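You operate a simulated robot arm through the tools that you are given. There is no shell and no other tool.

You run a simulated robot arm. Do the job below in one go: nothing can be reset, and whatever is moved stays where it is left.

JOB
Polish the patch on the plate in the holder, then read its gloss.
Fine: felt pad with polish from the tin; pad and gloss meter go back. Set down upright: felt pad, gloss meter. A coat counts when it lies all over at full strength: go over it till it gets no stronger.

Only the result counts: the job must be done as asked and must still hold three seconds after the hand-in. Knocking over, shifting, dropping, spilling or breaking anything else fails it.

ROBOT AND FRAMES
A 6-joint arm with a four-finger gripper, fixed in place. Base frame: the origin is on the floor under the middle of its stand, x ahead of it, y to its left, z up; the work surface is at about z = 0.822. Readings come in m, degrees, newtons and seconds.
With the tool pointing down near the work surface it reaches from about 0.44 to 0.92 m from the base axis. Its first joint turns from -166.0 to 166.0 degrees. Payload 3.43 kg.
Tool frame: the origin (TCP) lies between the finger pads and is the grasp point; the fingertips stand 0.03 m ahead of it; z points along the fingers, y is the line along which they close. The gripper opens to 0.12 m; its body begins 0.085 m behind the TCP.
Orientation is that of the tool frame in the base frame, as a unit quaternion [x, y, z, w]. With the fingers straight down and closing along the base's y, the tool's x points along the base's -x, its y along +y and its z along -z.

CONTROLS
- The arm moves only by the tool nudge_tool. Its argument "series" is a list of rows, each an object of numbers (a shift or turn left out is 0, a gripper value left out holds the last): "dx", "dy", "dz": the shift along the tool's x, y, z in m; "rx", "ry", "rz": the turn, a rotation vector about the tool's x, y, z in degrees; "jaw": the gripper command, from -1 (shut) to 1 (fully open), values between in proportion. In form: [{"dx": .., "dy": .., "dz": .., "rx": .., "ry": .., "rz": .., "jaw": ..}, ...]. A call has 1 to 20 rows; each row is the pose to reach, as a shift and turn from the pose commanded when the call began, along the tool's axes at that moment. A row lasts 0.2 s, in which the tool goes at most 0.05 m and 8.6 degrees; a call with a longer step from one row to the next is refused whole, and so is a gripper value outside its range. Where a pose cannot be reached the arm comes as near as it can. A force on the tool above 70 N (or 10 N above the force at the start of the call, whichever is more), or a blocked arm, ends the call early, and 0.2 s more pass. Each finger travels about 0.1362 m/s and halts on what it meets, pressing with about 41 N; the grip force reading is that of the motor and also rises with nothing between the fingers. The clock runs only during rows and for 0.2 s after the last one: add rows that repeat a pose to give the fingers time. The reply holds the time, the measured pose of the TCP, the force on the tool along the base axes, the opening and the grip force, in the units named above and with some noise, with the torque about the TCP (base axes, N m) and any sound that the robot's microphone picked up.
- Cameras (640 x 400 px; columns grow to the right, rows downward): "scene" is fixed at [0.0643, 0.6572, 1.4117]; the picture's right is [-0.91, -0.41, 0.00], its down [-0.14, 0.32, -0.94] and it looks along [0.38, -0.85, -0.35] (base axes); focal length 324 px, centre (320, 200). "wrist" rides on the gripper at [0.071, -0.017, -0.12] in the tool frame; the picture's right is [0.23, 0.97, 0.00], its down [-0.81, 0.19, -0.55] and it looks along [-0.54, 0.13, 0.83] (tool axes); focal length 275 px, centre (320, 200). There is no depth. A picture from a camera that has moved, and an enlarged one, comes with that camera's place and axes in the base frame and with its lens. The place of the scene camera against the robot may be out by one fixed shift of up to 0.018 m in any direction.
- grab_frame(camera): a new picture of that camera. The clock stands still meanwhile.
- raise_lower(by): moves the trunk up (or, below 0, down) by that many m; the arm rides with it, the base frame stays. It gives what a move gives, with no picture.
- zoom(camera, box): a new picture of the part [left, top, right, bottom] of that camera's present view, enlarged. The clock stands still meanwhile.
- close_job(): hands the job in; it is judged then, once.

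Nothing tells you positions but the pictures and the camera data. Unless the task says otherwise, let go and move clear before handing in.

The tools are called after "Emit:" as name(argument=value, ...) on one line, values as JSON. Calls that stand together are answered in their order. nudge_tool: Moves the arm, as the interface text tells. Its arguments: {"type":"object","properties":{"series":{"type":"array"}},"required":["series"]} The other tools are called the same way: raise_lower (by) moves the trunk up or down; grab_frame (camera) takes a picture; zoom (camera, box) takes an enlarged picture of a part of a camera's view; close_job () hands the job in.

At the start:

```text
t: 0.0
tcp_pos: [0.5419, -0.0807, 1.2089]
orientation: [0.0, 1.0, 0.0, -0.001]
contact_force: [-0.3, 0.0, 0.0]
torque: [-0.03, 0.02, -0.02]
gripper_width: 0.1201
gripper_force: 0.1
trunk travel left (down, up): [-0.125, 0.415]
```

scene: 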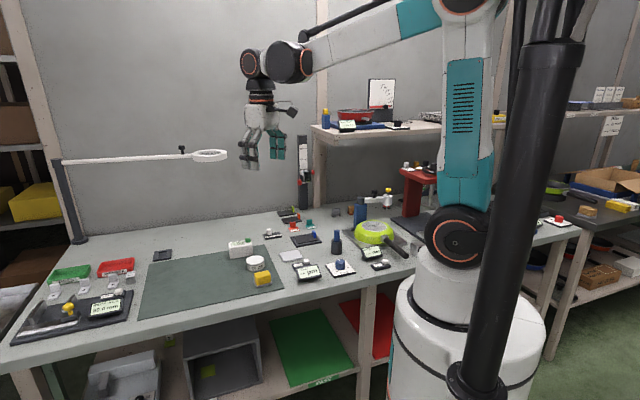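
wrist: 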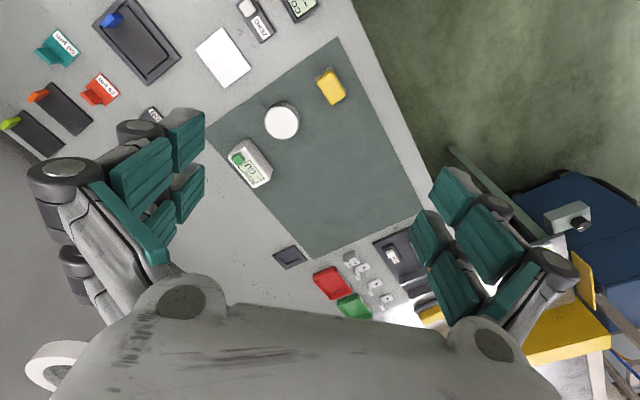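

I see a bench with a mat, a round white tin, a yellow block, a small meter with a green display, and various other devices. I'll take enlarged pictures to identify the plate holder, felt pad, polish tin and gloss meter.

Emit:
zoom(camera="scene", box=[220, 190, 420, 315])

Emit:
zoom(camera="scene", box=[0, 220, 200, 345])

Emit:
zoom(camera="wrist", box=[200, 0, 440, 150])

Emit:
zoom(camera="wrist", box=[200, 130, 440, 330])

Emit:
zoom(camera="wrist", box=[0, 0, 240, 150])

```text
3.20 times, centred on (320, 252) of scene
camera zoom: at [0.0643, 0.6572, 1.4117], right [-0.91, -0.41, 0.0], down [-0.14, 0.32, -0.94], along [0.38, -0.85, -0.35], focal length 1038 px, centre (320, 32)
```

zoom: 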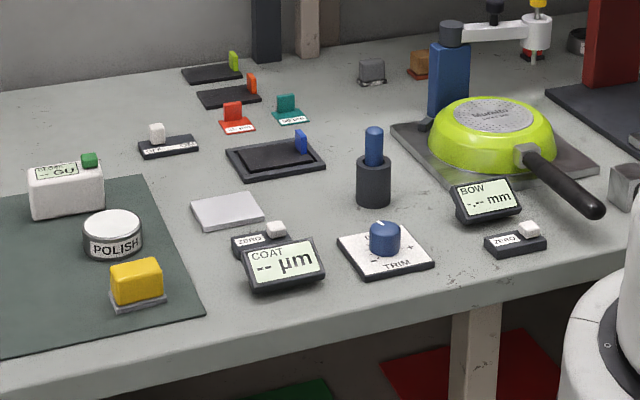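

```text
3.20 times, centred on (100, 282) of scene
camera zoom: at [0.0643, 0.6572, 1.4117], right [-0.91, -0.41, 0.0], down [-0.14, 0.32, -0.94], along [0.38, -0.85, -0.35], focal length 1038 px, centre (1024, -64)
```

zoom: 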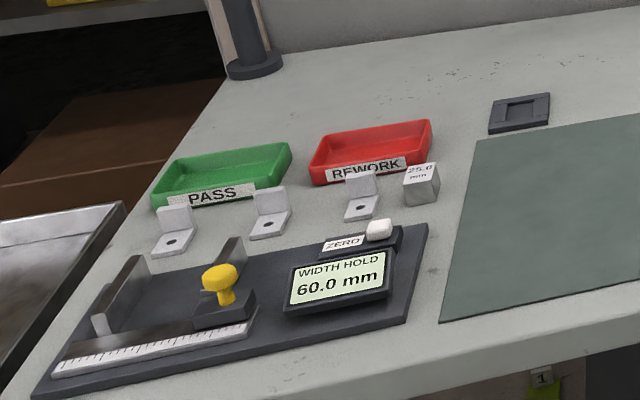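

```text
2.67 times, centred on (320, 75) of wrist
camera zoom: at [0.4706, -0.0969, 1.3286], right [-0.23, 0.97, 0.0], down [0.81, 0.19, 0.55], along [0.54, 0.13, -0.83], focal length 734 px, centre (320, 533)
```

zoom: 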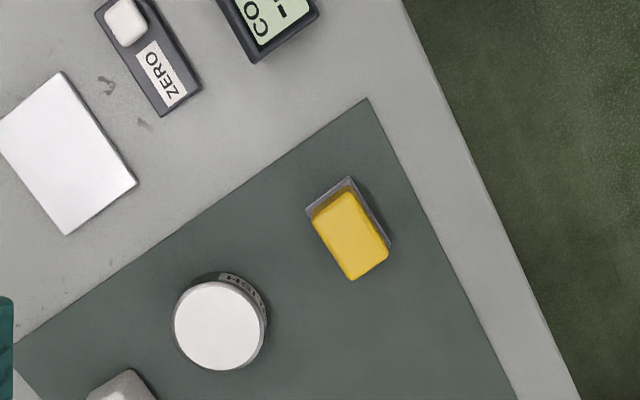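

```text
2.00 times, centred on (320, 230) of wrist
camera zoom: at [0.4706, -0.0969, 1.3286], right [-0.23, 0.97, 0.0], down [0.81, 0.19, 0.55], along [0.54, 0.13, -0.83], focal length 551 px, centre (320, 140)
```

zoom: 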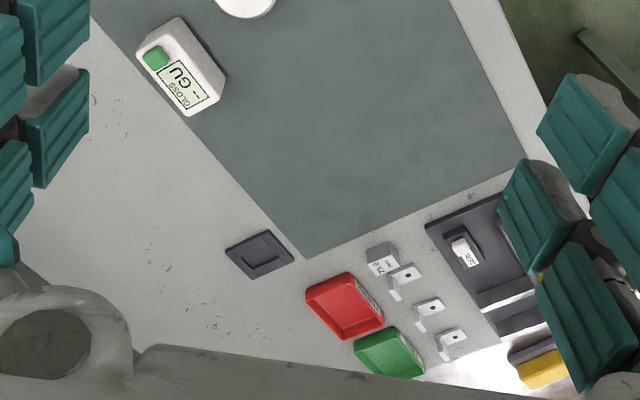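

```text
2.67 times, centred on (120, 75) of wrist
camera zoom: at [0.4706, -0.0969, 1.3286], right [-0.23, 0.97, 0.0], down [0.81, 0.19, 0.55], along [0.54, 0.13, -0.83], focal length 734 px, centre (853, 533)
```

zoom: 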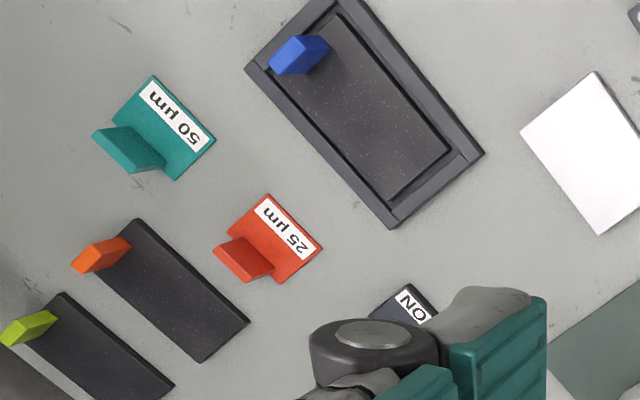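

The holder seems to be the dark tray with the blue-tabbed plate, around (0.57, -0.37). The yellow block on a grey base (about 0.56, -0.06) is likely the felt pad, with the POLISH tin at about (0.635, -0.125) and the gloss meter at about (0.73, -0.17). I'll move the wrist camera closer to look at the holder first.

Emit:
nudge_tool(series=[{"dx": 0.016, "dy": -0.036, "dz": 0.012}, {"dx": 0.032, "dy": -0.072, "dz": 0.024}, {"dx": 0.048, "dy": -0.108, "dz": 0.036}, {"dx": 0.064, "dy": -0.144, "dz": 0.048}, {"dx": 0.08, "dy": -0.18, "dz": 0.06}, {"dx": 0.096, "dy": -0.216, "dz": 0.072}, {"dx": 0.112, "dy": -0.252, "dz": 0.084}, {"dx": 0.128, "dy": -0.288, "dz": 0.096}, {"dx": 0.142, "dy": -0.32, "dz": 0.109}, {"dx": 0.142, "dy": -0.32, "dz": 0.109}])

Emit:
grab_frame(camera="wrist")

```text
t: 2.2
tcp_pos: [0.3987, -0.4004, 1.1002]
orientation: [-0.001, 1.0, 0.0, 0.0]
contact_force: [0.2, 0.5, 0.4]
torque: [0.05, 0.0, -0.01]
gripper_width: 0.1198
gripper_force: 0.1
trunk travel left (down, up): [-0.125, 0.415]
```

```text
taken
camera wrist: at [0.3284, -0.4174, 1.2202], right [-0.23, 0.97, 0.0], down [0.81, 0.19, 0.55], along [0.54, 0.13, -0.83], focal length 275 px, centre (320, 200)
```

wrist: 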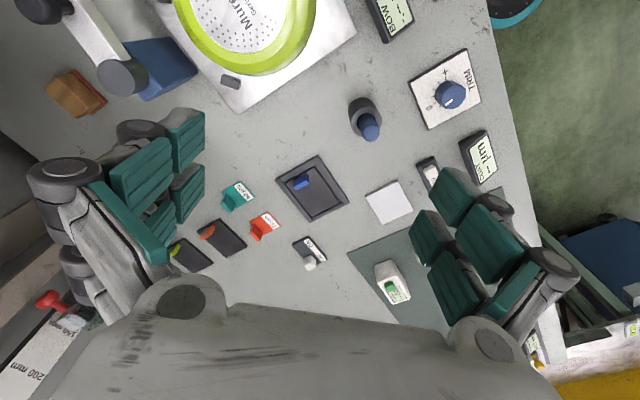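

Emit:
zoom(camera="wrist", box=[260, 140, 380, 240])

Emit:
zoom(camera="wrist", box=[160, 170, 360, 295])

Emit:
zoom(camera="wrist", box=[340, 40, 510, 230])

```text
4.00 times, centred on (320, 190) of wrist
camera zoom: at [0.3284, -0.4174, 1.2202], right [-0.23, 0.97, 0.0], down [0.81, 0.19, 0.55], along [0.54, 0.13, -0.83], focal length 1101 px, centre (320, 240)
```

zoom: 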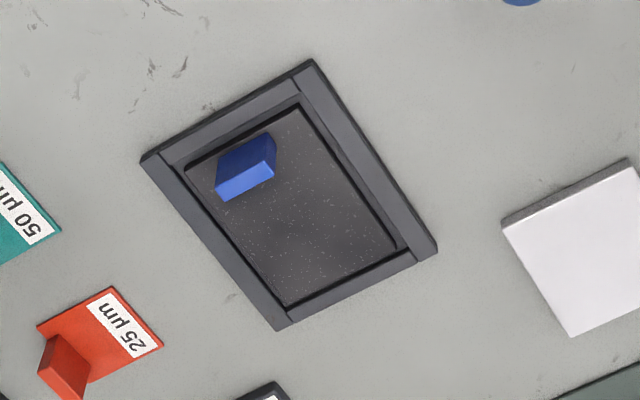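

```text
3.20 times, centred on (260, 232) of wrist
camera zoom: at [0.3284, -0.4174, 1.2202], right [-0.23, 0.97, 0.0], down [0.81, 0.19, 0.55], along [0.54, 0.13, -0.83], focal length 881 px, centre (512, 96)
```

zoom: 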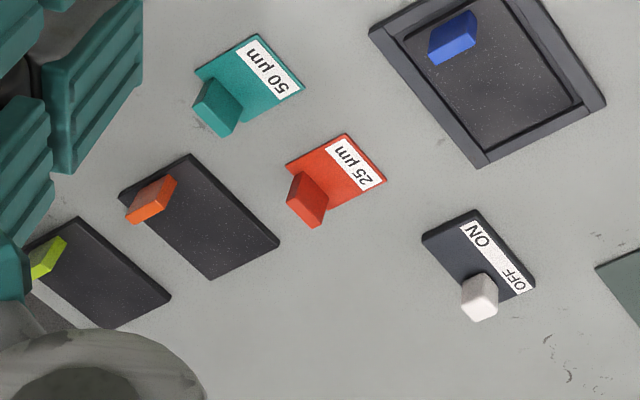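

```text
2.11 times, centred on (425, 135) of wrist
camera zoom: at [0.3284, -0.4174, 1.2202], right [-0.23, 0.97, 0.0], down [0.81, 0.19, 0.55], along [0.54, 0.13, -0.83], focal length 580 px, centre (99, 337)
```

zoom: 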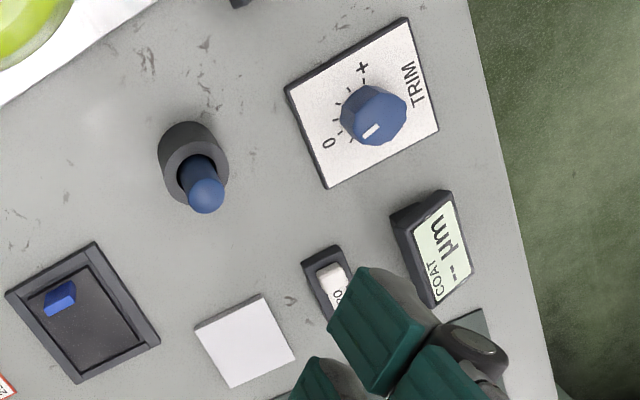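

The tray with the blue tab holds a speckled dark plate, and the COAT gauge kit is around it. I still need to check the small dark frame by the mat's far corner and the items on the mat, so I'll zoom further.

Emit:
zoom(camera="scene", box=[140, 235, 190, 275])

Emit:
zoom(camera="scene", box=[220, 230, 290, 290])

Emit:
zoom(camera="scene", box=[260, 200, 340, 260])

Emit:
zoom(camera="scene", box=[300, 70, 440, 220])

Emit:
zoom(camera="scene", box=[500, 70, 640, 260])

```text
10.00 times, centred on (165, 255) of scene
camera zoom: at [0.0643, 0.6572, 1.4117], right [-0.91, -0.41, 0.0], down [-0.14, 0.32, -0.94], along [0.38, -0.85, -0.35], focal length 3244 px, centre (1870, -350)
```

zoom: 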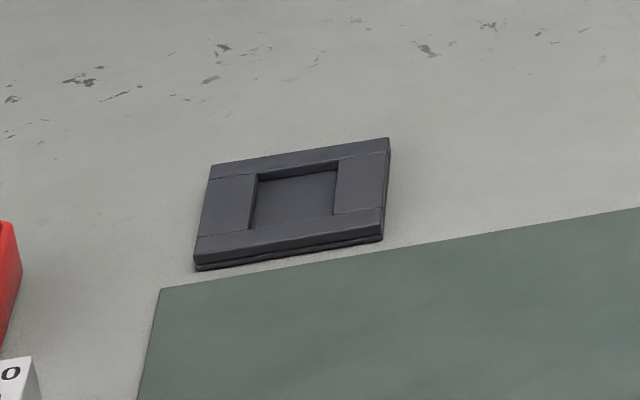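

```text
6.67 times, centred on (255, 260) of scene
camera zoom: at [0.0643, 0.6572, 1.4117], right [-0.91, -0.41, 0.0], down [-0.14, 0.32, -0.94], along [0.38, -0.85, -0.35], focal length 2163 px, centre (753, -200)
```

zoom: 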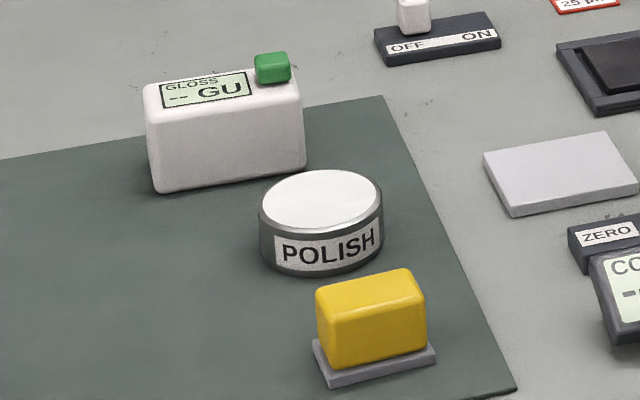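

```text
6.67 times, centred on (300, 230) of scene
camera zoom: at [0.0643, 0.6572, 1.4117], right [-0.91, -0.41, 0.0], down [-0.14, 0.32, -0.94], along [0.38, -0.85, -0.35], focal length 2163 px, centre (453, 0)
```

zoom: 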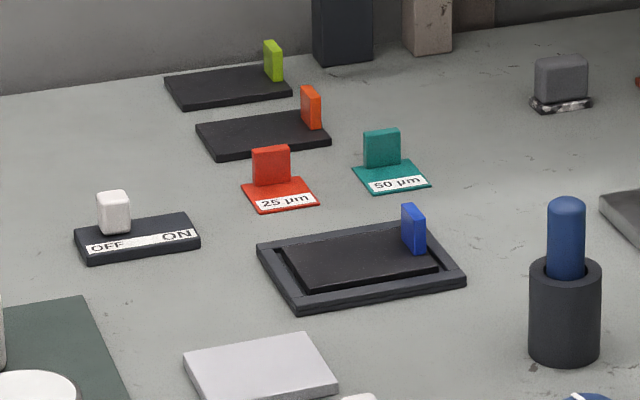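

```text
2.67 times, centred on (370, 145) of scene
camera zoom: at [0.0643, 0.6572, 1.4117], right [-0.91, -0.41, 0.0], down [-0.14, 0.32, -0.94], along [0.38, -0.85, -0.35], focal length 865 px, centre (187, 347)
```

zoom: 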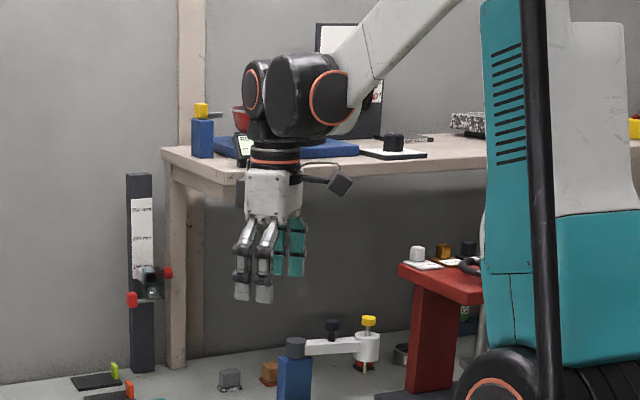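

```text
2.11 times, centred on (570, 165) of scene
camera zoom: at [0.0643, 0.6572, 1.4117], right [-0.91, -0.41, 0.0], down [-0.14, 0.32, -0.94], along [0.38, -0.85, -0.35], focal length 683 px, centre (-206, 274)
```

zoom: 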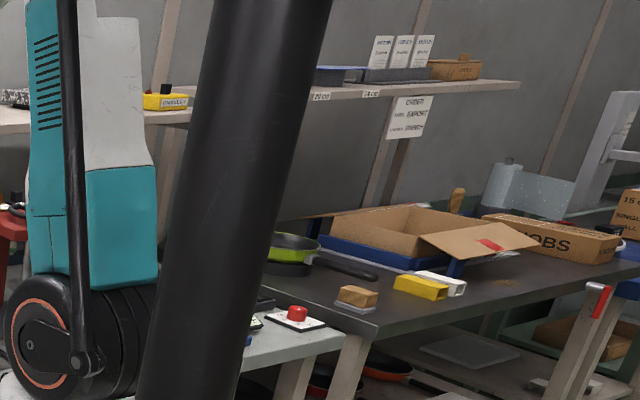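

The blue-tabbed plate sits in a frame, which I take as the holder. I'll go lower over it to find the patch.

Emit:
nudge_tool(series=[{"dx": -0.017, "dy": 0.004, "dz": 0.034}, {"dx": -0.034, "dy": 0.007, "dz": 0.067}, {"dx": -0.051, "dy": 0.01, "dz": 0.1}, {"dx": -0.051, "dy": 0.01, "dz": 0.1}])

Emit:
grab_frame(camera="wrist")

Emit:
zoom(camera="wrist", box=[250, 130, 390, 250])

```text
t: 3.2
tcp_pos: [0.4514, -0.3884, 0.9997]
orientation: [0.0, 1.0, 0.0, 0.0]
contact_force: [0.7, 0.2, -0.4]
torque: [0.03, -0.01, -0.02]
gripper_width: 0.1202
gripper_force: 0.1
trunk travel left (down, up): [-0.125, 0.415]
```

```text
taken
camera wrist: at [0.3799, -0.4065, 1.12], right [-0.23, 0.97, 0.0], down [0.81, 0.19, 0.55], along [0.54, 0.13, -0.83], focal length 275 px, centre (320, 200)
```

wrist: 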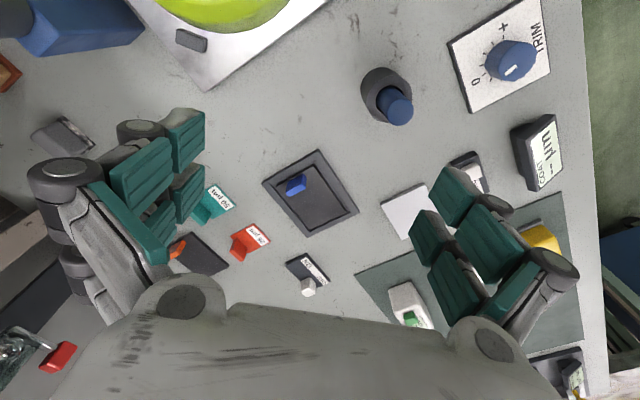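

```text
3.33 times, centred on (320, 190) of wrist
camera zoom: at [0.3799, -0.4065, 1.12], right [-0.23, 0.97, 0.0], down [0.81, 0.19, 0.55], along [0.54, 0.13, -0.83], focal length 918 px, centre (320, 233)
```

zoom: 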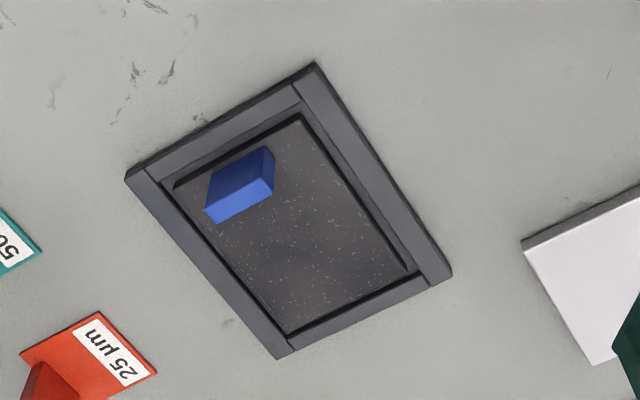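

The frame is about 82 × 103 mm, turned about 45°, with a plate of about 55 × 80 mm and the tab at one end. I'll look closer at the plate surface, the other tabbed plates and the grey block by the wall for comparison.

Emit:
zoom(camera="wrist", box=[275, 155, 345, 225])

Emit:
zoom(camera="wrist", box=[20, 100, 110, 160])

Emit:
zoom(camera="wrist", box=[160, 180, 280, 280])

```text
5.71 times, centred on (310, 190) of wrist
camera zoom: at [0.3799, -0.4065, 1.12], right [-0.23, 0.97, 0.0], down [0.81, 0.19, 0.55], along [0.54, 0.13, -0.83], focal length 1573 px, centre (377, 257)
```

zoom: 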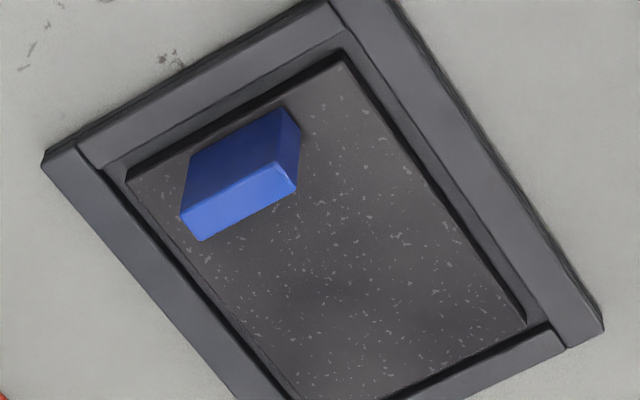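

```text
6.67 times, centred on (65, 130) of wrist
camera zoom: at [0.3799, -0.4065, 1.12], right [-0.23, 0.97, 0.0], down [0.81, 0.19, 0.55], along [0.54, 0.13, -0.83], focal length 1835 px, centre (2020, 667)
```

zoom: 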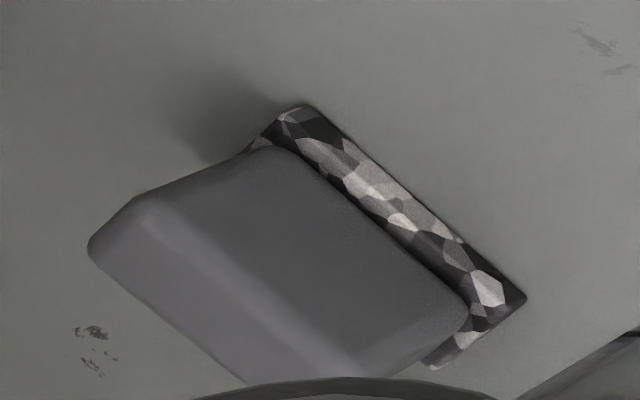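

```text
4.00 times, centred on (220, 230) of wrist
camera zoom: at [0.3799, -0.4065, 1.12], right [-0.23, 0.97, 0.0], down [0.81, 0.19, 0.55], along [0.54, 0.13, -0.83], focal length 1101 px, centre (720, 80)
```

zoom: 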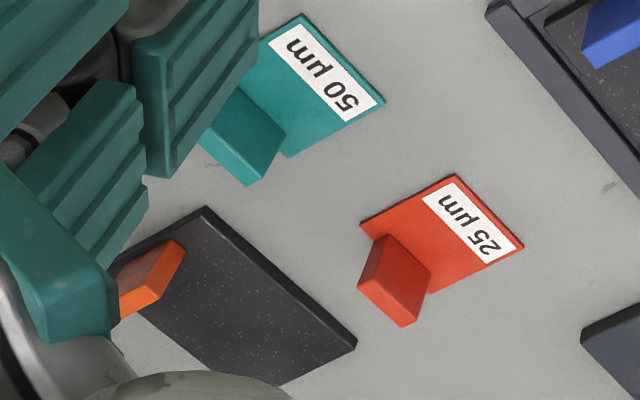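

The blue-tab plate is the only plate in a holder; it has light specks all over. Now I'll look closely at the tin, pad and gloss meter on the mat.

Emit:
nudge_tool(series=[{"dx": -0.014, "dy": 0.04}, {"dx": -0.028, "dy": 0.08}, {"dx": -0.042, "dy": 0.12}, {"dx": -0.056, "dy": 0.16}, {"dx": -0.07, "dy": 0.2}, {"dx": -0.08, "dy": 0.24}, {"dx": -0.08, "dy": 0.24}])

Emit:
grab_frame(camera="wrist")

Emit:
zoom(camera="wrist", box=[220, 90, 420, 280])

```text
t: 4.8
tcp_pos: [0.5307, -0.1497, 0.9985]
orientation: [0.0, 1.0, 0.0, 0.0]
contact_force: [-0.2, 0.8, 0.3]
torque: [0.0, -0.01, -0.03]
gripper_width: 0.12
gripper_force: 0.1
trunk travel left (down, up): [-0.125, 0.415]
```

```text
taken
camera wrist: at [0.4596, -0.1665, 1.1193], right [-0.23, 0.97, 0.0], down [0.81, 0.19, 0.55], along [0.54, 0.13, -0.83], focal length 275 px, centre (320, 200)
```

wrist: 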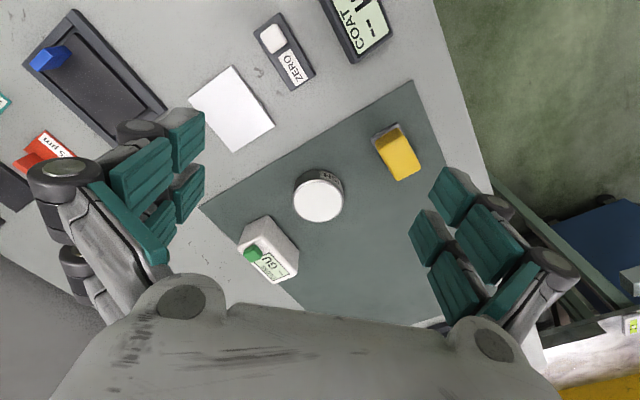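

```text
2.11 times, centred on (320, 185) of wrist
camera zoom: at [0.4596, -0.1665, 1.1193], right [-0.23, 0.97, 0.0], down [0.81, 0.19, 0.55], along [0.54, 0.13, -0.83], focal length 580 px, centre (320, 232)
```

zoom: 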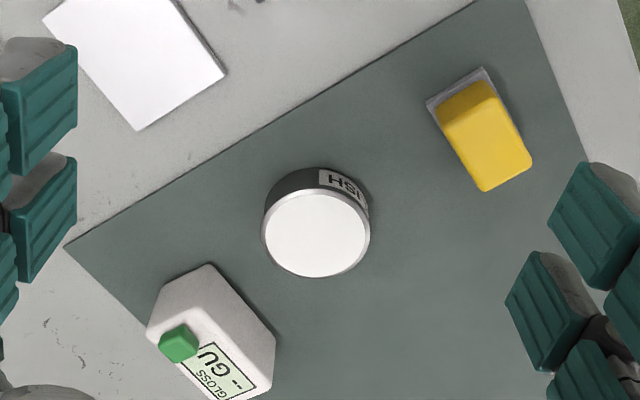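

The tin is open with white polish up near its rim, and the pad is a yellow handle on a grey felt sole. I'll zoom in hard from the scene camera on the holder (frame height against plate), the pad and the meter.

Emit:
zoom(camera="scene", box=[286, 222, 326, 250])

Emit:
zoom(camera="scene", box=[248, 264, 280, 292])

Emit:
zoom(camera="scene", box=[224, 232, 272, 276])

Emit:
zoom(camera="wrist", box=[225, 205, 315, 290])

Emit:
zoom(camera="wrist", box=[360, 110, 430, 190])

Emit:
zoom(camera="wrist", box=[285, 160, 355, 230])

```text
14.29 times, centred on (306, 236) of scene
camera zoom: at [0.0643, 0.6572, 1.4117], right [-0.91, -0.41, 0.0], down [-0.14, 0.32, -0.94], along [0.38, -0.85, -0.35], focal length 4635 px, centre (520, -314)
```

zoom: 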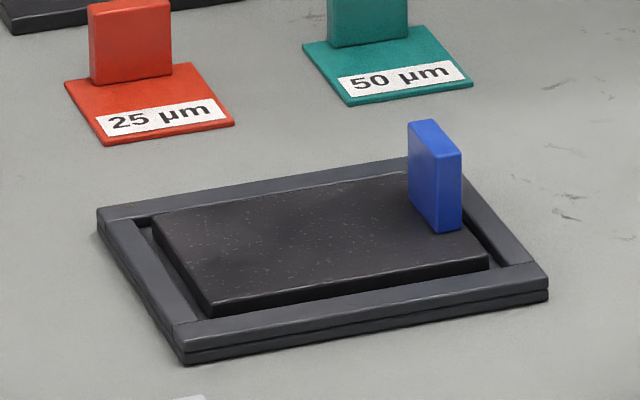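

```text
14.29 times, centred on (264, 278) of scene
camera zoom: at [0.0643, 0.6572, 1.4117], right [-0.91, -0.41, 0.0], down [-0.14, 0.32, -0.94], along [0.38, -0.85, -0.35], focal length 4635 px, centre (1120, -914)
```

zoom: 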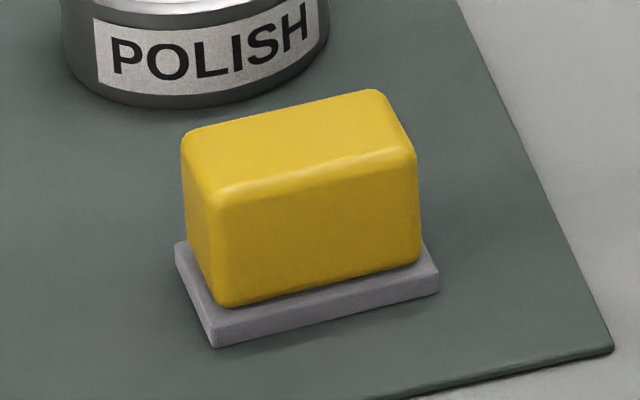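

```text
9.09 times, centred on (248, 254) of scene
camera zoom: at [0.0643, 0.6572, 1.4117], right [-0.91, -0.41, 0.0], down [-0.14, 0.32, -0.94], along [0.38, -0.85, -0.35], focal length 2950 px, centre (974, -291)
```

zoom: 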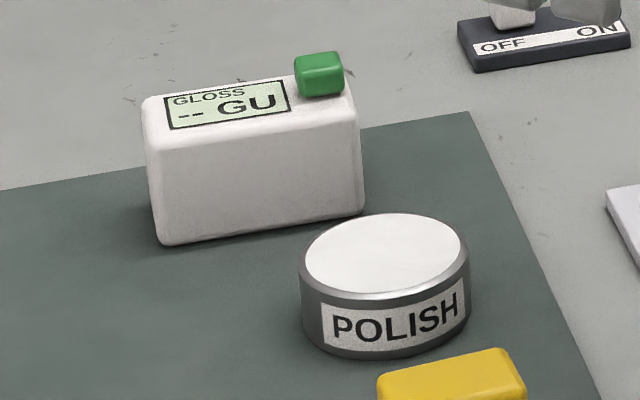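

```text
4.71 times, centred on (270, 248) of wrist
camera zoom: at [0.4596, -0.1665, 1.1193], right [-0.23, 0.97, 0.0], down [0.81, 0.19, 0.55], along [0.54, 0.13, -0.83], focal length 1295 px, centre (555, -24)
```

zoom: 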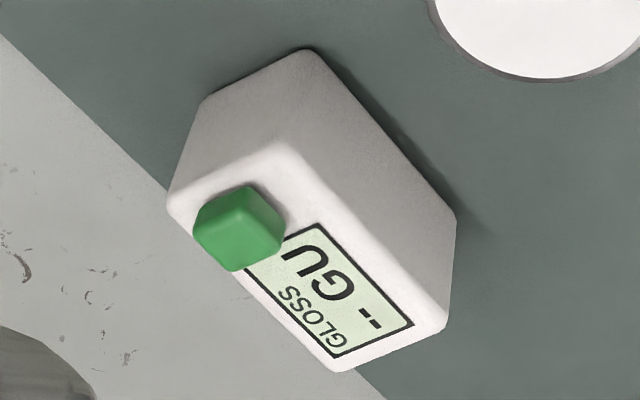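

```text
5.00 times, centred on (395, 150) of wrist
camera zoom: at [0.4596, -0.1665, 1.1193], right [-0.23, 0.97, 0.0], down [0.81, 0.19, 0.55], along [0.54, 0.13, -0.83], focal length 1376 px, centre (-55, 450)
```

zoom: 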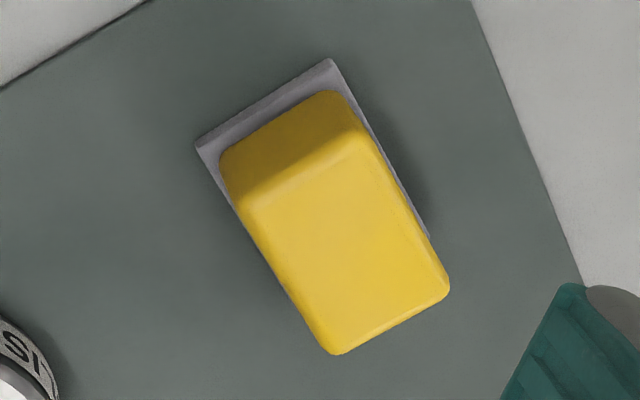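

```text
5.71 times, centred on (320, 195) of wrist
camera zoom: at [0.4596, -0.1665, 1.1193], right [-0.23, 0.97, 0.0], down [0.81, 0.19, 0.55], along [0.54, 0.13, -0.83], focal length 1573 px, centre (320, 229)
```

zoom: 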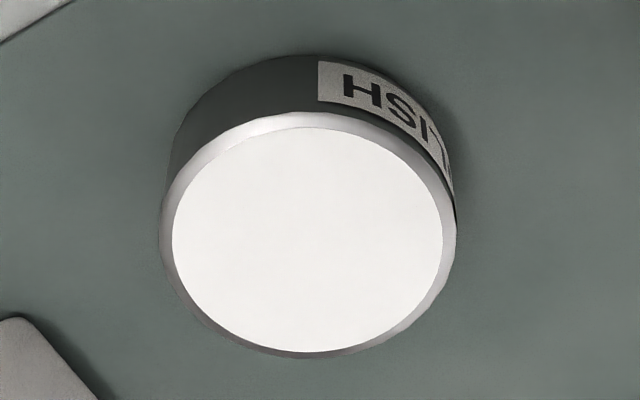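

The plate looks level with or slightly above the frame rim, with a 20 mm wide blue tab standing at one end. Before choosing a grasp I need to know the finger spacing, so I'll zoom on the gripper from both cameras.

Emit:
grab_frame(camera="scene")

Emit:
zoom(camera="wrist", box=[0, 90, 220, 330])

Emit:
zoom(camera="wrist", box=[400, 150, 600, 370])

```text
taken
```

scene: 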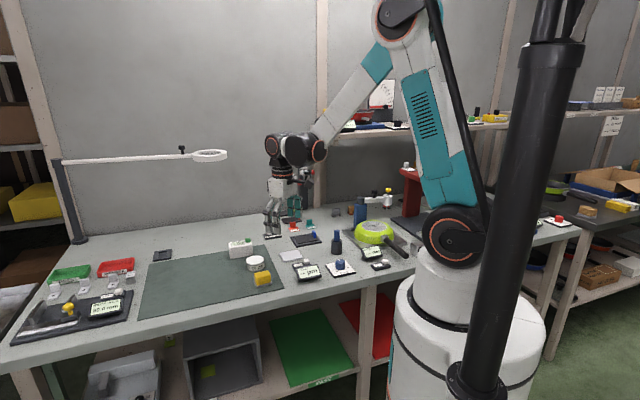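

```text
1.67 times, centred on (110, 210) of wrist
camera zoom: at [0.4596, -0.1665, 1.1193], right [-0.23, 0.97, 0.0], down [0.81, 0.19, 0.55], along [0.54, 0.13, -0.83], focal length 459 px, centre (670, 183)
```

zoom: 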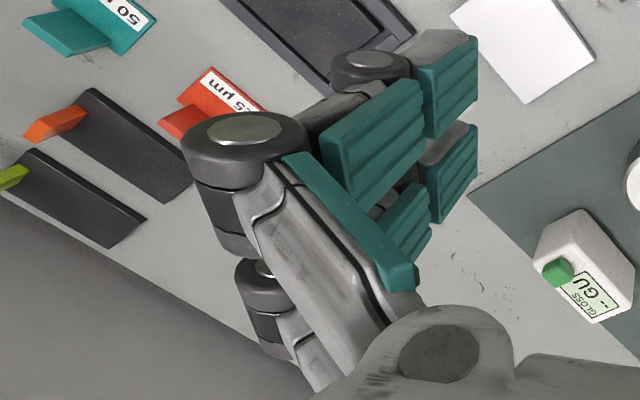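

```text
1.82 times, centred on (500, 260) of wrist
camera zoom: at [0.4596, -0.1665, 1.1193], right [-0.23, 0.97, 0.0], down [0.81, 0.19, 0.55], along [0.54, 0.13, -0.83], focal length 500 px, centre (-7, 91)
```

zoom: 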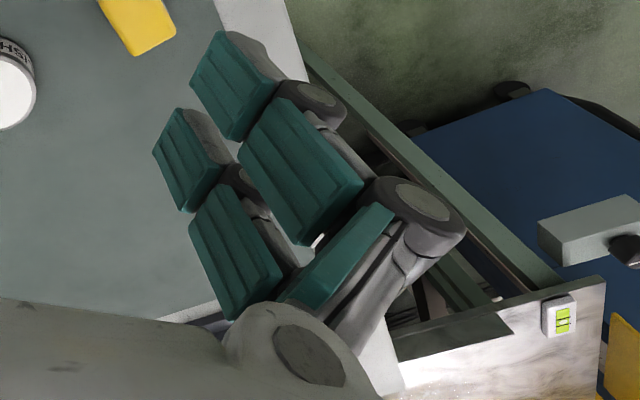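

Each side has two fingers about 16 mm wide, spaced roughly ±14 mm along tool x, so gripping the pad across its short side keeps the fingers inside the pad's length. The pad's handle centre is about (0.560, -0.057) with its long axis at about 49°. I'll rotate and hover over it with the jaw half open.

Emit:
nudge_tool(series=[{"dx": -0.005, "dy": 0.0155, "dz": 0.0064, "rz": -8.17, "jaw": 0.3}, {"dx": -0.01, "dy": 0.031, "dz": 0.0128, "rz": -16.33, "jaw": 0.0}, {"dx": -0.015, "dy": 0.0466, "dz": 0.0193, "rz": -24.5, "jaw": 0.0}, {"dx": -0.02, "dy": 0.0621, "dz": 0.0257, "rz": -32.67, "jaw": 0.0}, {"dx": -0.025, "dy": 0.0777, "dz": 0.0321, "rz": -40.83, "jaw": 0.0}, {"dx": -0.0297, "dy": 0.0932, "dz": 0.0385, "rz": -49.0, "jaw": 0.0}, {"dx": -0.0297, "dy": 0.0932, "dz": 0.0385, "rz": -49.0, "jaw": 0.0}])

Emit:
grab_frame(camera="wrist")

Emit:
zoom(camera="scene", box=[220, 180, 320, 290])

```text
t: 6.4
tcp_pos: [0.5604, -0.057, 0.9603]
orientation: [-0.416, 0.909, 0.0, 0.0]
contact_force: [-0.1, 0.5, -0.3]
torque: [0.01, 0.0, -0.01]
gripper_width: 0.0601
gripper_force: 0.0
trunk travel left (down, up): [-0.125, 0.415]
```

```text
taken
camera wrist: at [0.5272, -0.1219, 1.0805], right [-0.89, 0.46, 0.0], down [0.39, 0.74, 0.55], along [0.26, 0.49, -0.83], focal length 275 px, centre (320, 200)
```

wrist: 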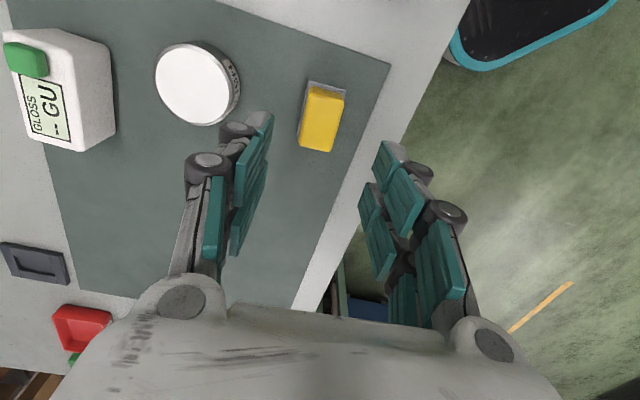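

```text
3.64 times, centred on (270, 235) of scene
camera zoom: at [0.0643, 0.6572, 1.4117], right [-0.91, -0.41, 0.0], down [-0.14, 0.32, -0.94], along [0.38, -0.85, -0.35], focal length 1180 px, centre (502, 73)
```

zoom: 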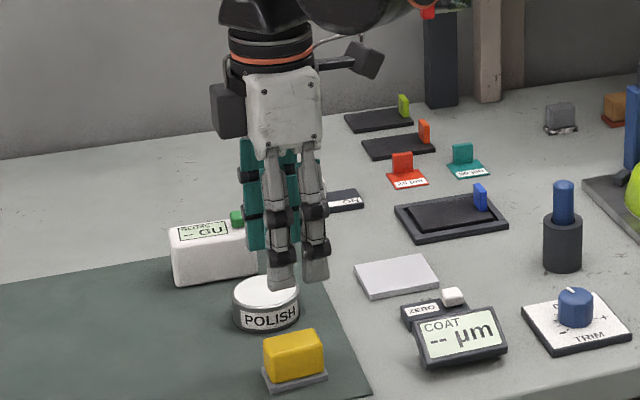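

The pad sits almost under the gripper. I'll zoom in to check centring and alignment before descending.

Emit:
zoom(camera="wrist", box=[280, 70, 370, 160])

```text
4.44 times, centred on (325, 115) of wrist
camera zoom: at [0.5272, -0.1219, 1.0805], right [-0.89, 0.46, 0.0], down [0.39, 0.74, 0.55], along [0.26, 0.49, -0.83], focal length 1224 px, centre (298, 578)
```

zoom: 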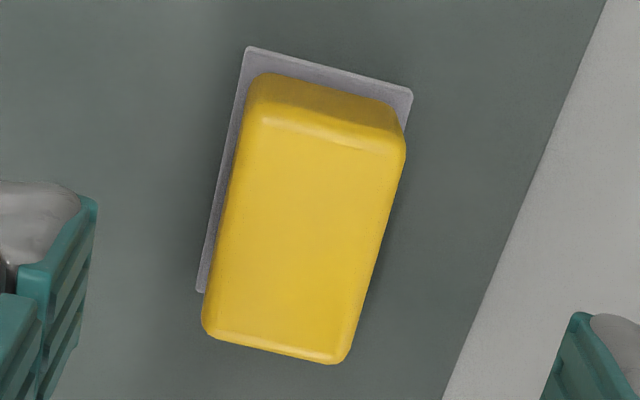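

The handle's centre is within about 1 mm of the grasp axis and aligned. Descending to z≈0.864 with the jaw half open.

Emit:
nudge_tool(series=[{"dz": 0.03}, {"dz": 0.06}, {"dz": 0.08}, {"dz": 0.09}, {"dz": 0.0963}, {"dz": 0.0963}])

Emit:
grab_frame(camera="wrist")

Emit:
zoom(camera="scene", box=[220, 210, 320, 300])

```text
t: 7.8
tcp_pos: [0.5601, -0.056, 0.8658]
orientation: [-0.415, 0.91, 0.001, 0.001]
contact_force: [0.4, 0.6, 0.9]
torque: [0.04, -0.03, 0.01]
gripper_width: 0.06
gripper_force: 0.0
trunk travel left (down, up): [-0.125, 0.415]
```

```text
taken
camera wrist: at [0.5268, -0.1219, 0.9845], right [-0.89, 0.46, 0.0], down [0.39, 0.74, 0.55], along [0.26, 0.49, -0.83], focal length 275 px, centre (320, 200)
```

wrist: 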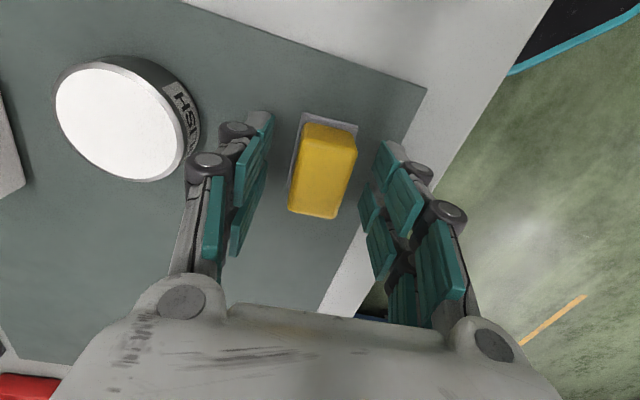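

```text
4.44 times, centred on (270, 255) of scene
camera zoom: at [0.0643, 0.6572, 1.4117], right [-0.91, -0.41, 0.0], down [-0.14, 0.32, -0.94], along [0.38, -0.85, -0.35], focal length 1442 px, centre (542, -44)
```

zoom: 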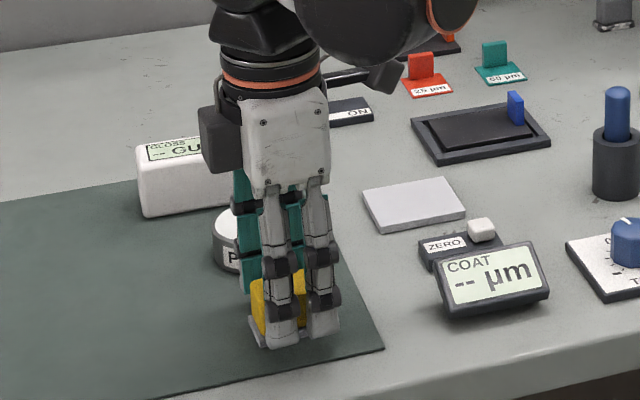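

The fingers straddle the handle with the tips just above the felt sole. Closing now.

Emit:
nudge_tool(series=[{"jaw": -0.3}, {"jaw": -1}, {"jaw": -1}, {"jaw": -1}])

Emit:
grab_frame(camera="wrist")

```text
t: 8.8
tcp_pos: [0.5603, -0.0557, 0.8646]
orientation: [-0.415, 0.91, 0.0, -0.001]
contact_force: [-0.2, 0.6, 0.7]
torque: [-0.04, 0.01, 0.03]
gripper_width: 0.0293
gripper_force: 41.1
trunk travel left (down, up): [-0.125, 0.415]
```

```text
taken
camera wrist: at [0.5267, -0.1219, 0.9846], right [-0.89, 0.46, 0.0], down [0.39, 0.74, 0.55], along [0.26, 0.49, -0.83], focal length 275 px, centre (320, 200)
```

wrist: 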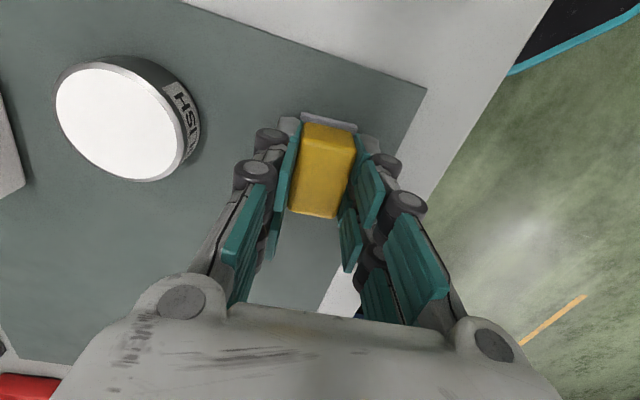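

The pad is gripped (29 mm, 41 N). Lifting it straight up.

Emit:
nudge_tool(series=[{"dz": -0.01}, {"dz": -0.035}, {"dz": -0.06}, {"dz": -0.06}])

Emit:
grab_frame(camera="wrist")

Emit:
zoom(camera="scene", box=[220, 210, 320, 300])

```text
t: 9.8
tcp_pos: [0.5602, -0.0574, 0.9241]
orientation: [-0.414, 0.91, 0.0, 0.001]
contact_force: [-0.1, 0.7, 0.0]
torque: [-0.02, -0.02, -0.01]
gripper_width: 0.0291
gripper_force: 40.7
trunk travel left (down, up): [-0.125, 0.415]
```

```text
taken
camera wrist: at [0.5267, -0.1217, 1.0446], right [-0.89, 0.46, 0.0], down [0.39, 0.74, 0.55], along [0.26, 0.49, -0.83], focal length 275 px, centre (320, 200)
```

wrist: 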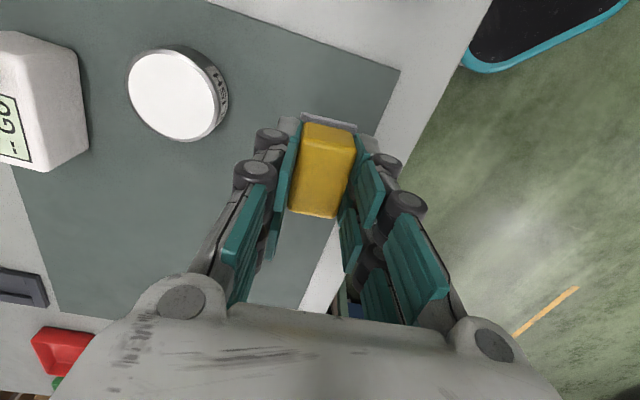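

```text
4.44 times, centred on (270, 255) of scene
camera zoom: at [0.0643, 0.6572, 1.4117], right [-0.91, -0.41, 0.0], down [-0.14, 0.32, -0.94], along [0.38, -0.85, -0.35], focal length 1442 px, centre (542, -44)
```

zoom: 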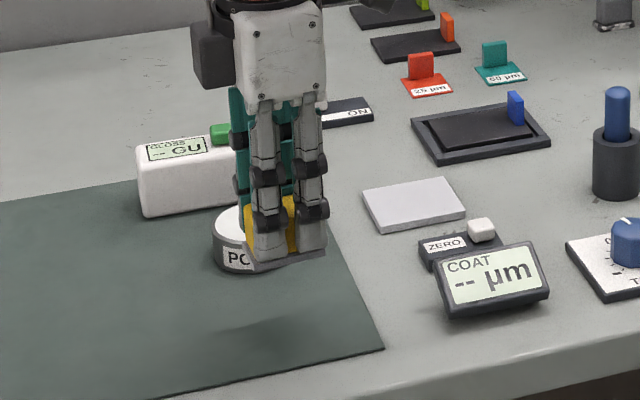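

The pad is held level above the mat. The tin centre works out at about (0.637, -0.128), so I'll move over it, still high.

Emit:
nudge_tool(series=[{"dx": 0.0012, "dy": -0.035}, {"dx": 0.0024, "dy": -0.07}, {"dx": 0.0037, "dy": -0.1047}, {"dx": 0.0037, "dy": -0.1047}])

Emit:
grab_frame(camera="wrist")

Emit:
zoom(camera="scene", box=[220, 210, 320, 290])

```text
t: 10.8
tcp_pos: [0.6377, -0.1278, 0.9243]
orientation: [-0.415, 0.91, 0.0, 0.001]
contact_force: [0.0, 0.0, -1.2]
torque: [0.0, 0.0, -0.03]
gripper_width: 0.0291
gripper_force: 40.8
trunk travel left (down, up): [-0.125, 0.415]
```

```text
taken
camera wrist: at [0.6038, -0.1932, 1.0445], right [-0.89, 0.46, 0.0], down [0.39, 0.74, 0.55], along [0.26, 0.49, -0.83], focal length 275 px, centre (320, 200)
```

wrist: 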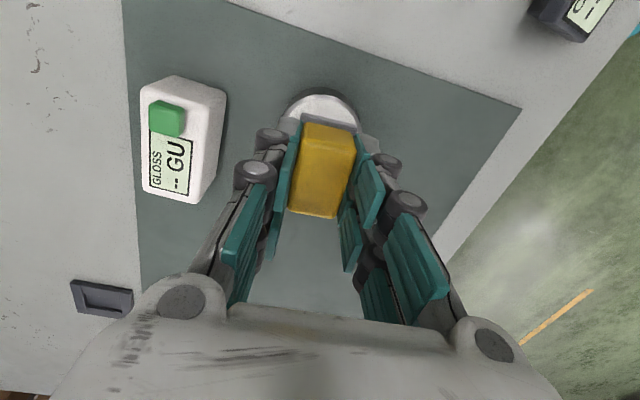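

```text
5.00 times, centred on (270, 250) of scene
camera zoom: at [0.0643, 0.6572, 1.4117], right [-0.91, -0.41, 0.0], down [-0.14, 0.32, -0.94], along [0.38, -0.85, -0.35], focal length 1622 px, centre (570, -50)
```

zoom: 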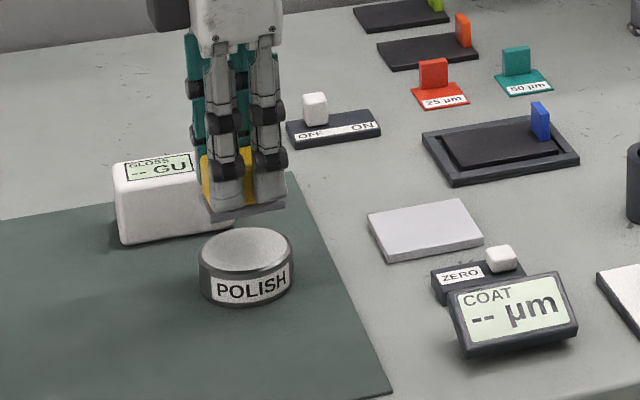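

The pad is above the tin. I'll go down gently and feel for the polish surface.

Emit:
nudge_tool(series=[{"dz": 0.012}, {"dz": 0.022}, {"dz": 0.028}, {"dz": 0.03}, {"dz": 0.03}])

Emit:
zoom(camera="scene", box=[230, 230, 290, 280])

```text
t: 12.0
tcp_pos: [0.6373, -0.1287, 0.8945]
orientation: [-0.415, 0.91, 0.0, 0.0]
contact_force: [-0.4, -1.1, -0.8]
torque: [0.0, -0.01, 0.01]
gripper_width: 0.0294
gripper_force: 40.8
trunk travel left (down, up): [-0.125, 0.415]
```

```text
8.00 times, centred on (260, 255) of scene
camera zoom: at [0.0643, 0.6572, 1.4117], right [-0.91, -0.41, 0.0], down [-0.14, 0.32, -0.94], along [0.38, -0.85, -0.35], focal length 2596 px, centre (800, -240)
```

zoom: 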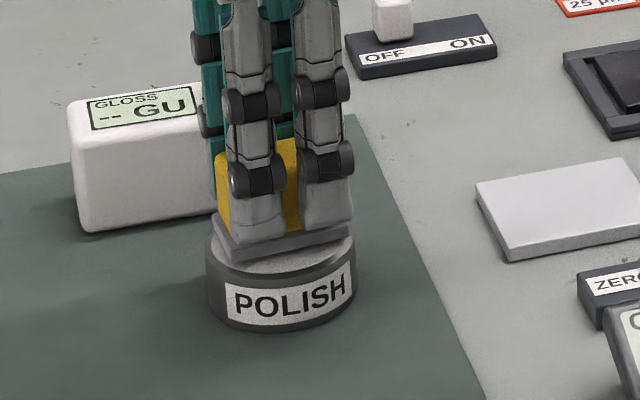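

Emit:
nudge_tool(series=[{"dz": 0.002}, {"dz": 0.004}, {"dz": 0.004}])

Emit:
zoom(camera="scene", box=[235, 240, 285, 280])

```text
t: 12.8
tcp_pos: [0.6365, -0.1271, 0.8914]
orientation: [-0.415, 0.91, 0.0, 0.0]
contact_force: [3.3, -0.6, 13.8]
torque: [-0.09, -0.15, 0.05]
gripper_width: 0.0294
gripper_force: 40.7
trunk travel left (down, up): [-0.125, 0.415]
```

```text
10.00 times, centred on (260, 260) of scene
camera zoom: at [0.0643, 0.6572, 1.4117], right [-0.91, -0.41, 0.0], down [-0.14, 0.32, -0.94], along [0.38, -0.85, -0.35], focal length 3244 px, centre (920, -400)
```

zoom: 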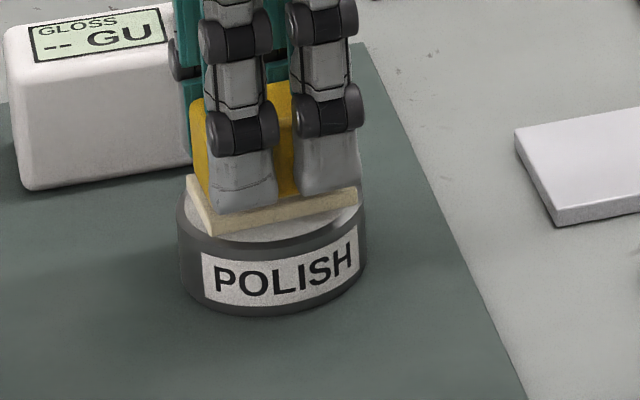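

The felt has turned cream, so it has taken up polish. I'll lift off and carry it high to above the plate, turning 4.5° to align with the plate's long axis.

Emit:
nudge_tool(series=[{"dz": -0.015}, {"dz": -0.045}, {"dz": -0.07}, {"dx": 0.038, "dy": -0.018, "dz": -0.07, "rz": 1}, {"dx": 0.076, "dy": -0.036, "dz": -0.07, "rz": 2}, {"dx": 0.114, "dy": -0.054, "dz": -0.07, "rz": 3}, {"dx": 0.152, "dy": -0.072, "dz": -0.07, "rz": 4}, {"dx": 0.19, "dy": -0.09, "dz": -0.07, "rz": 4.5}, {"dx": 0.2272, "dy": -0.1085, "dz": -0.07, "rz": 4.5}, {"dx": 0.2272, "dy": -0.1085, "dz": -0.07, "rz": 4.5}])

Emit:
grab_frame(camera="wrist")

Emit:
zoom(camera="scene", box=[250, 190, 350, 270])

```text
t: 15.0
tcp_pos: [0.5698, -0.3714, 0.9617]
orientation: [-0.379, 0.926, 0.0, 0.0]
contact_force: [-0.2, -0.2, -1.8]
torque: [0.01, -0.01, -0.04]
gripper_width: 0.0292
gripper_force: 41.2
trunk travel left (down, up): [-0.125, 0.415]
```

```text
taken
camera wrist: at [0.5313, -0.4346, 1.0815], right [-0.85, 0.53, 0.0], down [0.44, 0.71, 0.55], along [0.29, 0.47, -0.83], focal length 275 px, centre (320, 200)
```

wrist: 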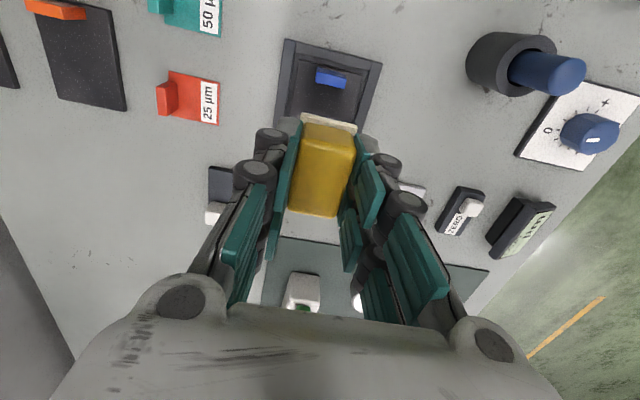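

```text
5.00 times, centred on (300, 230) of scene
camera zoom: at [0.0643, 0.6572, 1.4117], right [-0.91, -0.41, 0.0], down [-0.14, 0.32, -0.94], along [0.38, -0.85, -0.35], focal length 1622 px, centre (420, 50)
```

zoom: 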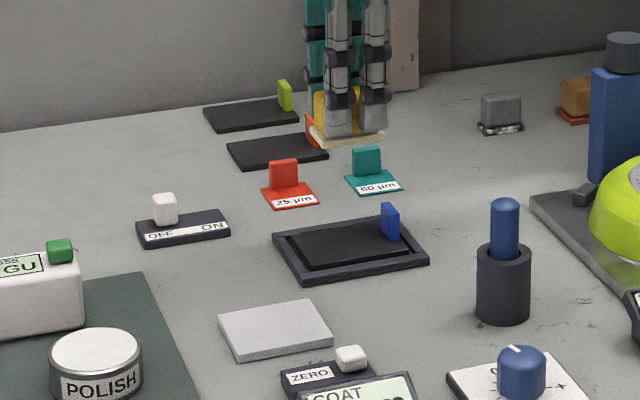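

Now I check the plate and tab position relative to the pad from the wrist camera.

Emit:
zoom(camera="wrist", box=[260, 25, 400, 145])

```text
3.33 times, centred on (330, 85) of wrist
camera zoom: at [0.5313, -0.4346, 1.0815], right [-0.85, 0.53, 0.0], down [0.44, 0.71, 0.55], along [0.29, 0.47, -0.83], focal length 918 px, centre (287, 583)
```

zoom: 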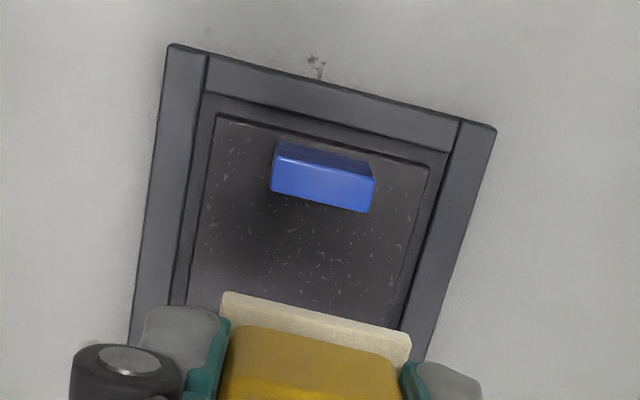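

The pad is centred and parallel to the plate: in tool coordinates the plate runs x −0.040…+0.0395, y ±0.0265, and the tab occupies x 0.030–0.0375. I'll shift 6.5 mm away from the tab and go down towards contact.

Emit:
nudge_tool(series=[{"dx": -0.0065, "dz": 0.03}, {"dx": -0.0065, "dz": 0.06}, {"dx": -0.0065, "dz": 0.075}, {"dx": -0.0065, "dz": 0.081}, {"dx": -0.0065, "dz": 0.081}])

Emit:
zoom(camera="scene", box=[275, 210, 335, 255])

Emit:
zoom(camera="wrist", box=[220, 40, 420, 180])

```text
t: 16.2
tcp_pos: [0.5732, -0.3663, 0.8789]
orientation: [-0.379, 0.925, 0.0, 0.0]
contact_force: [0.7, 0.4, -1.3]
torque: [0.03, 0.04, -0.01]
gripper_width: 0.0292
gripper_force: 41.0
trunk travel left (down, up): [-0.125, 0.415]
```

```text
8.89 times, centred on (305, 232) of scene
camera zoom: at [0.0643, 0.6572, 1.4117], right [-0.91, -0.41, 0.0], down [-0.14, 0.32, -0.94], along [0.38, -0.85, -0.35], focal length 2884 px, centre (453, -89)
```

zoom: 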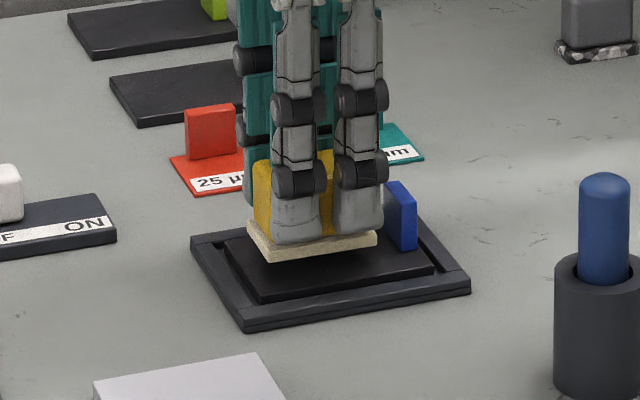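

```text
2.86 times, centred on (320, 110) of wrist
camera zoom: at [0.5358, -0.4288, 0.9998], right [-0.85, 0.53, 0.0], down [0.44, 0.71, 0.55], along [0.29, 0.47, -0.83], focal length 786 px, centre (320, 457)
```

zoom: 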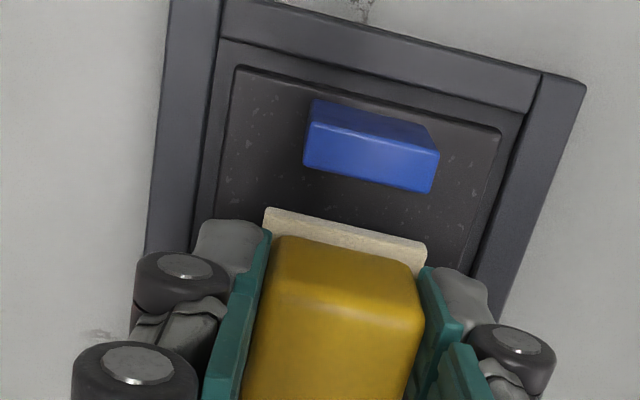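

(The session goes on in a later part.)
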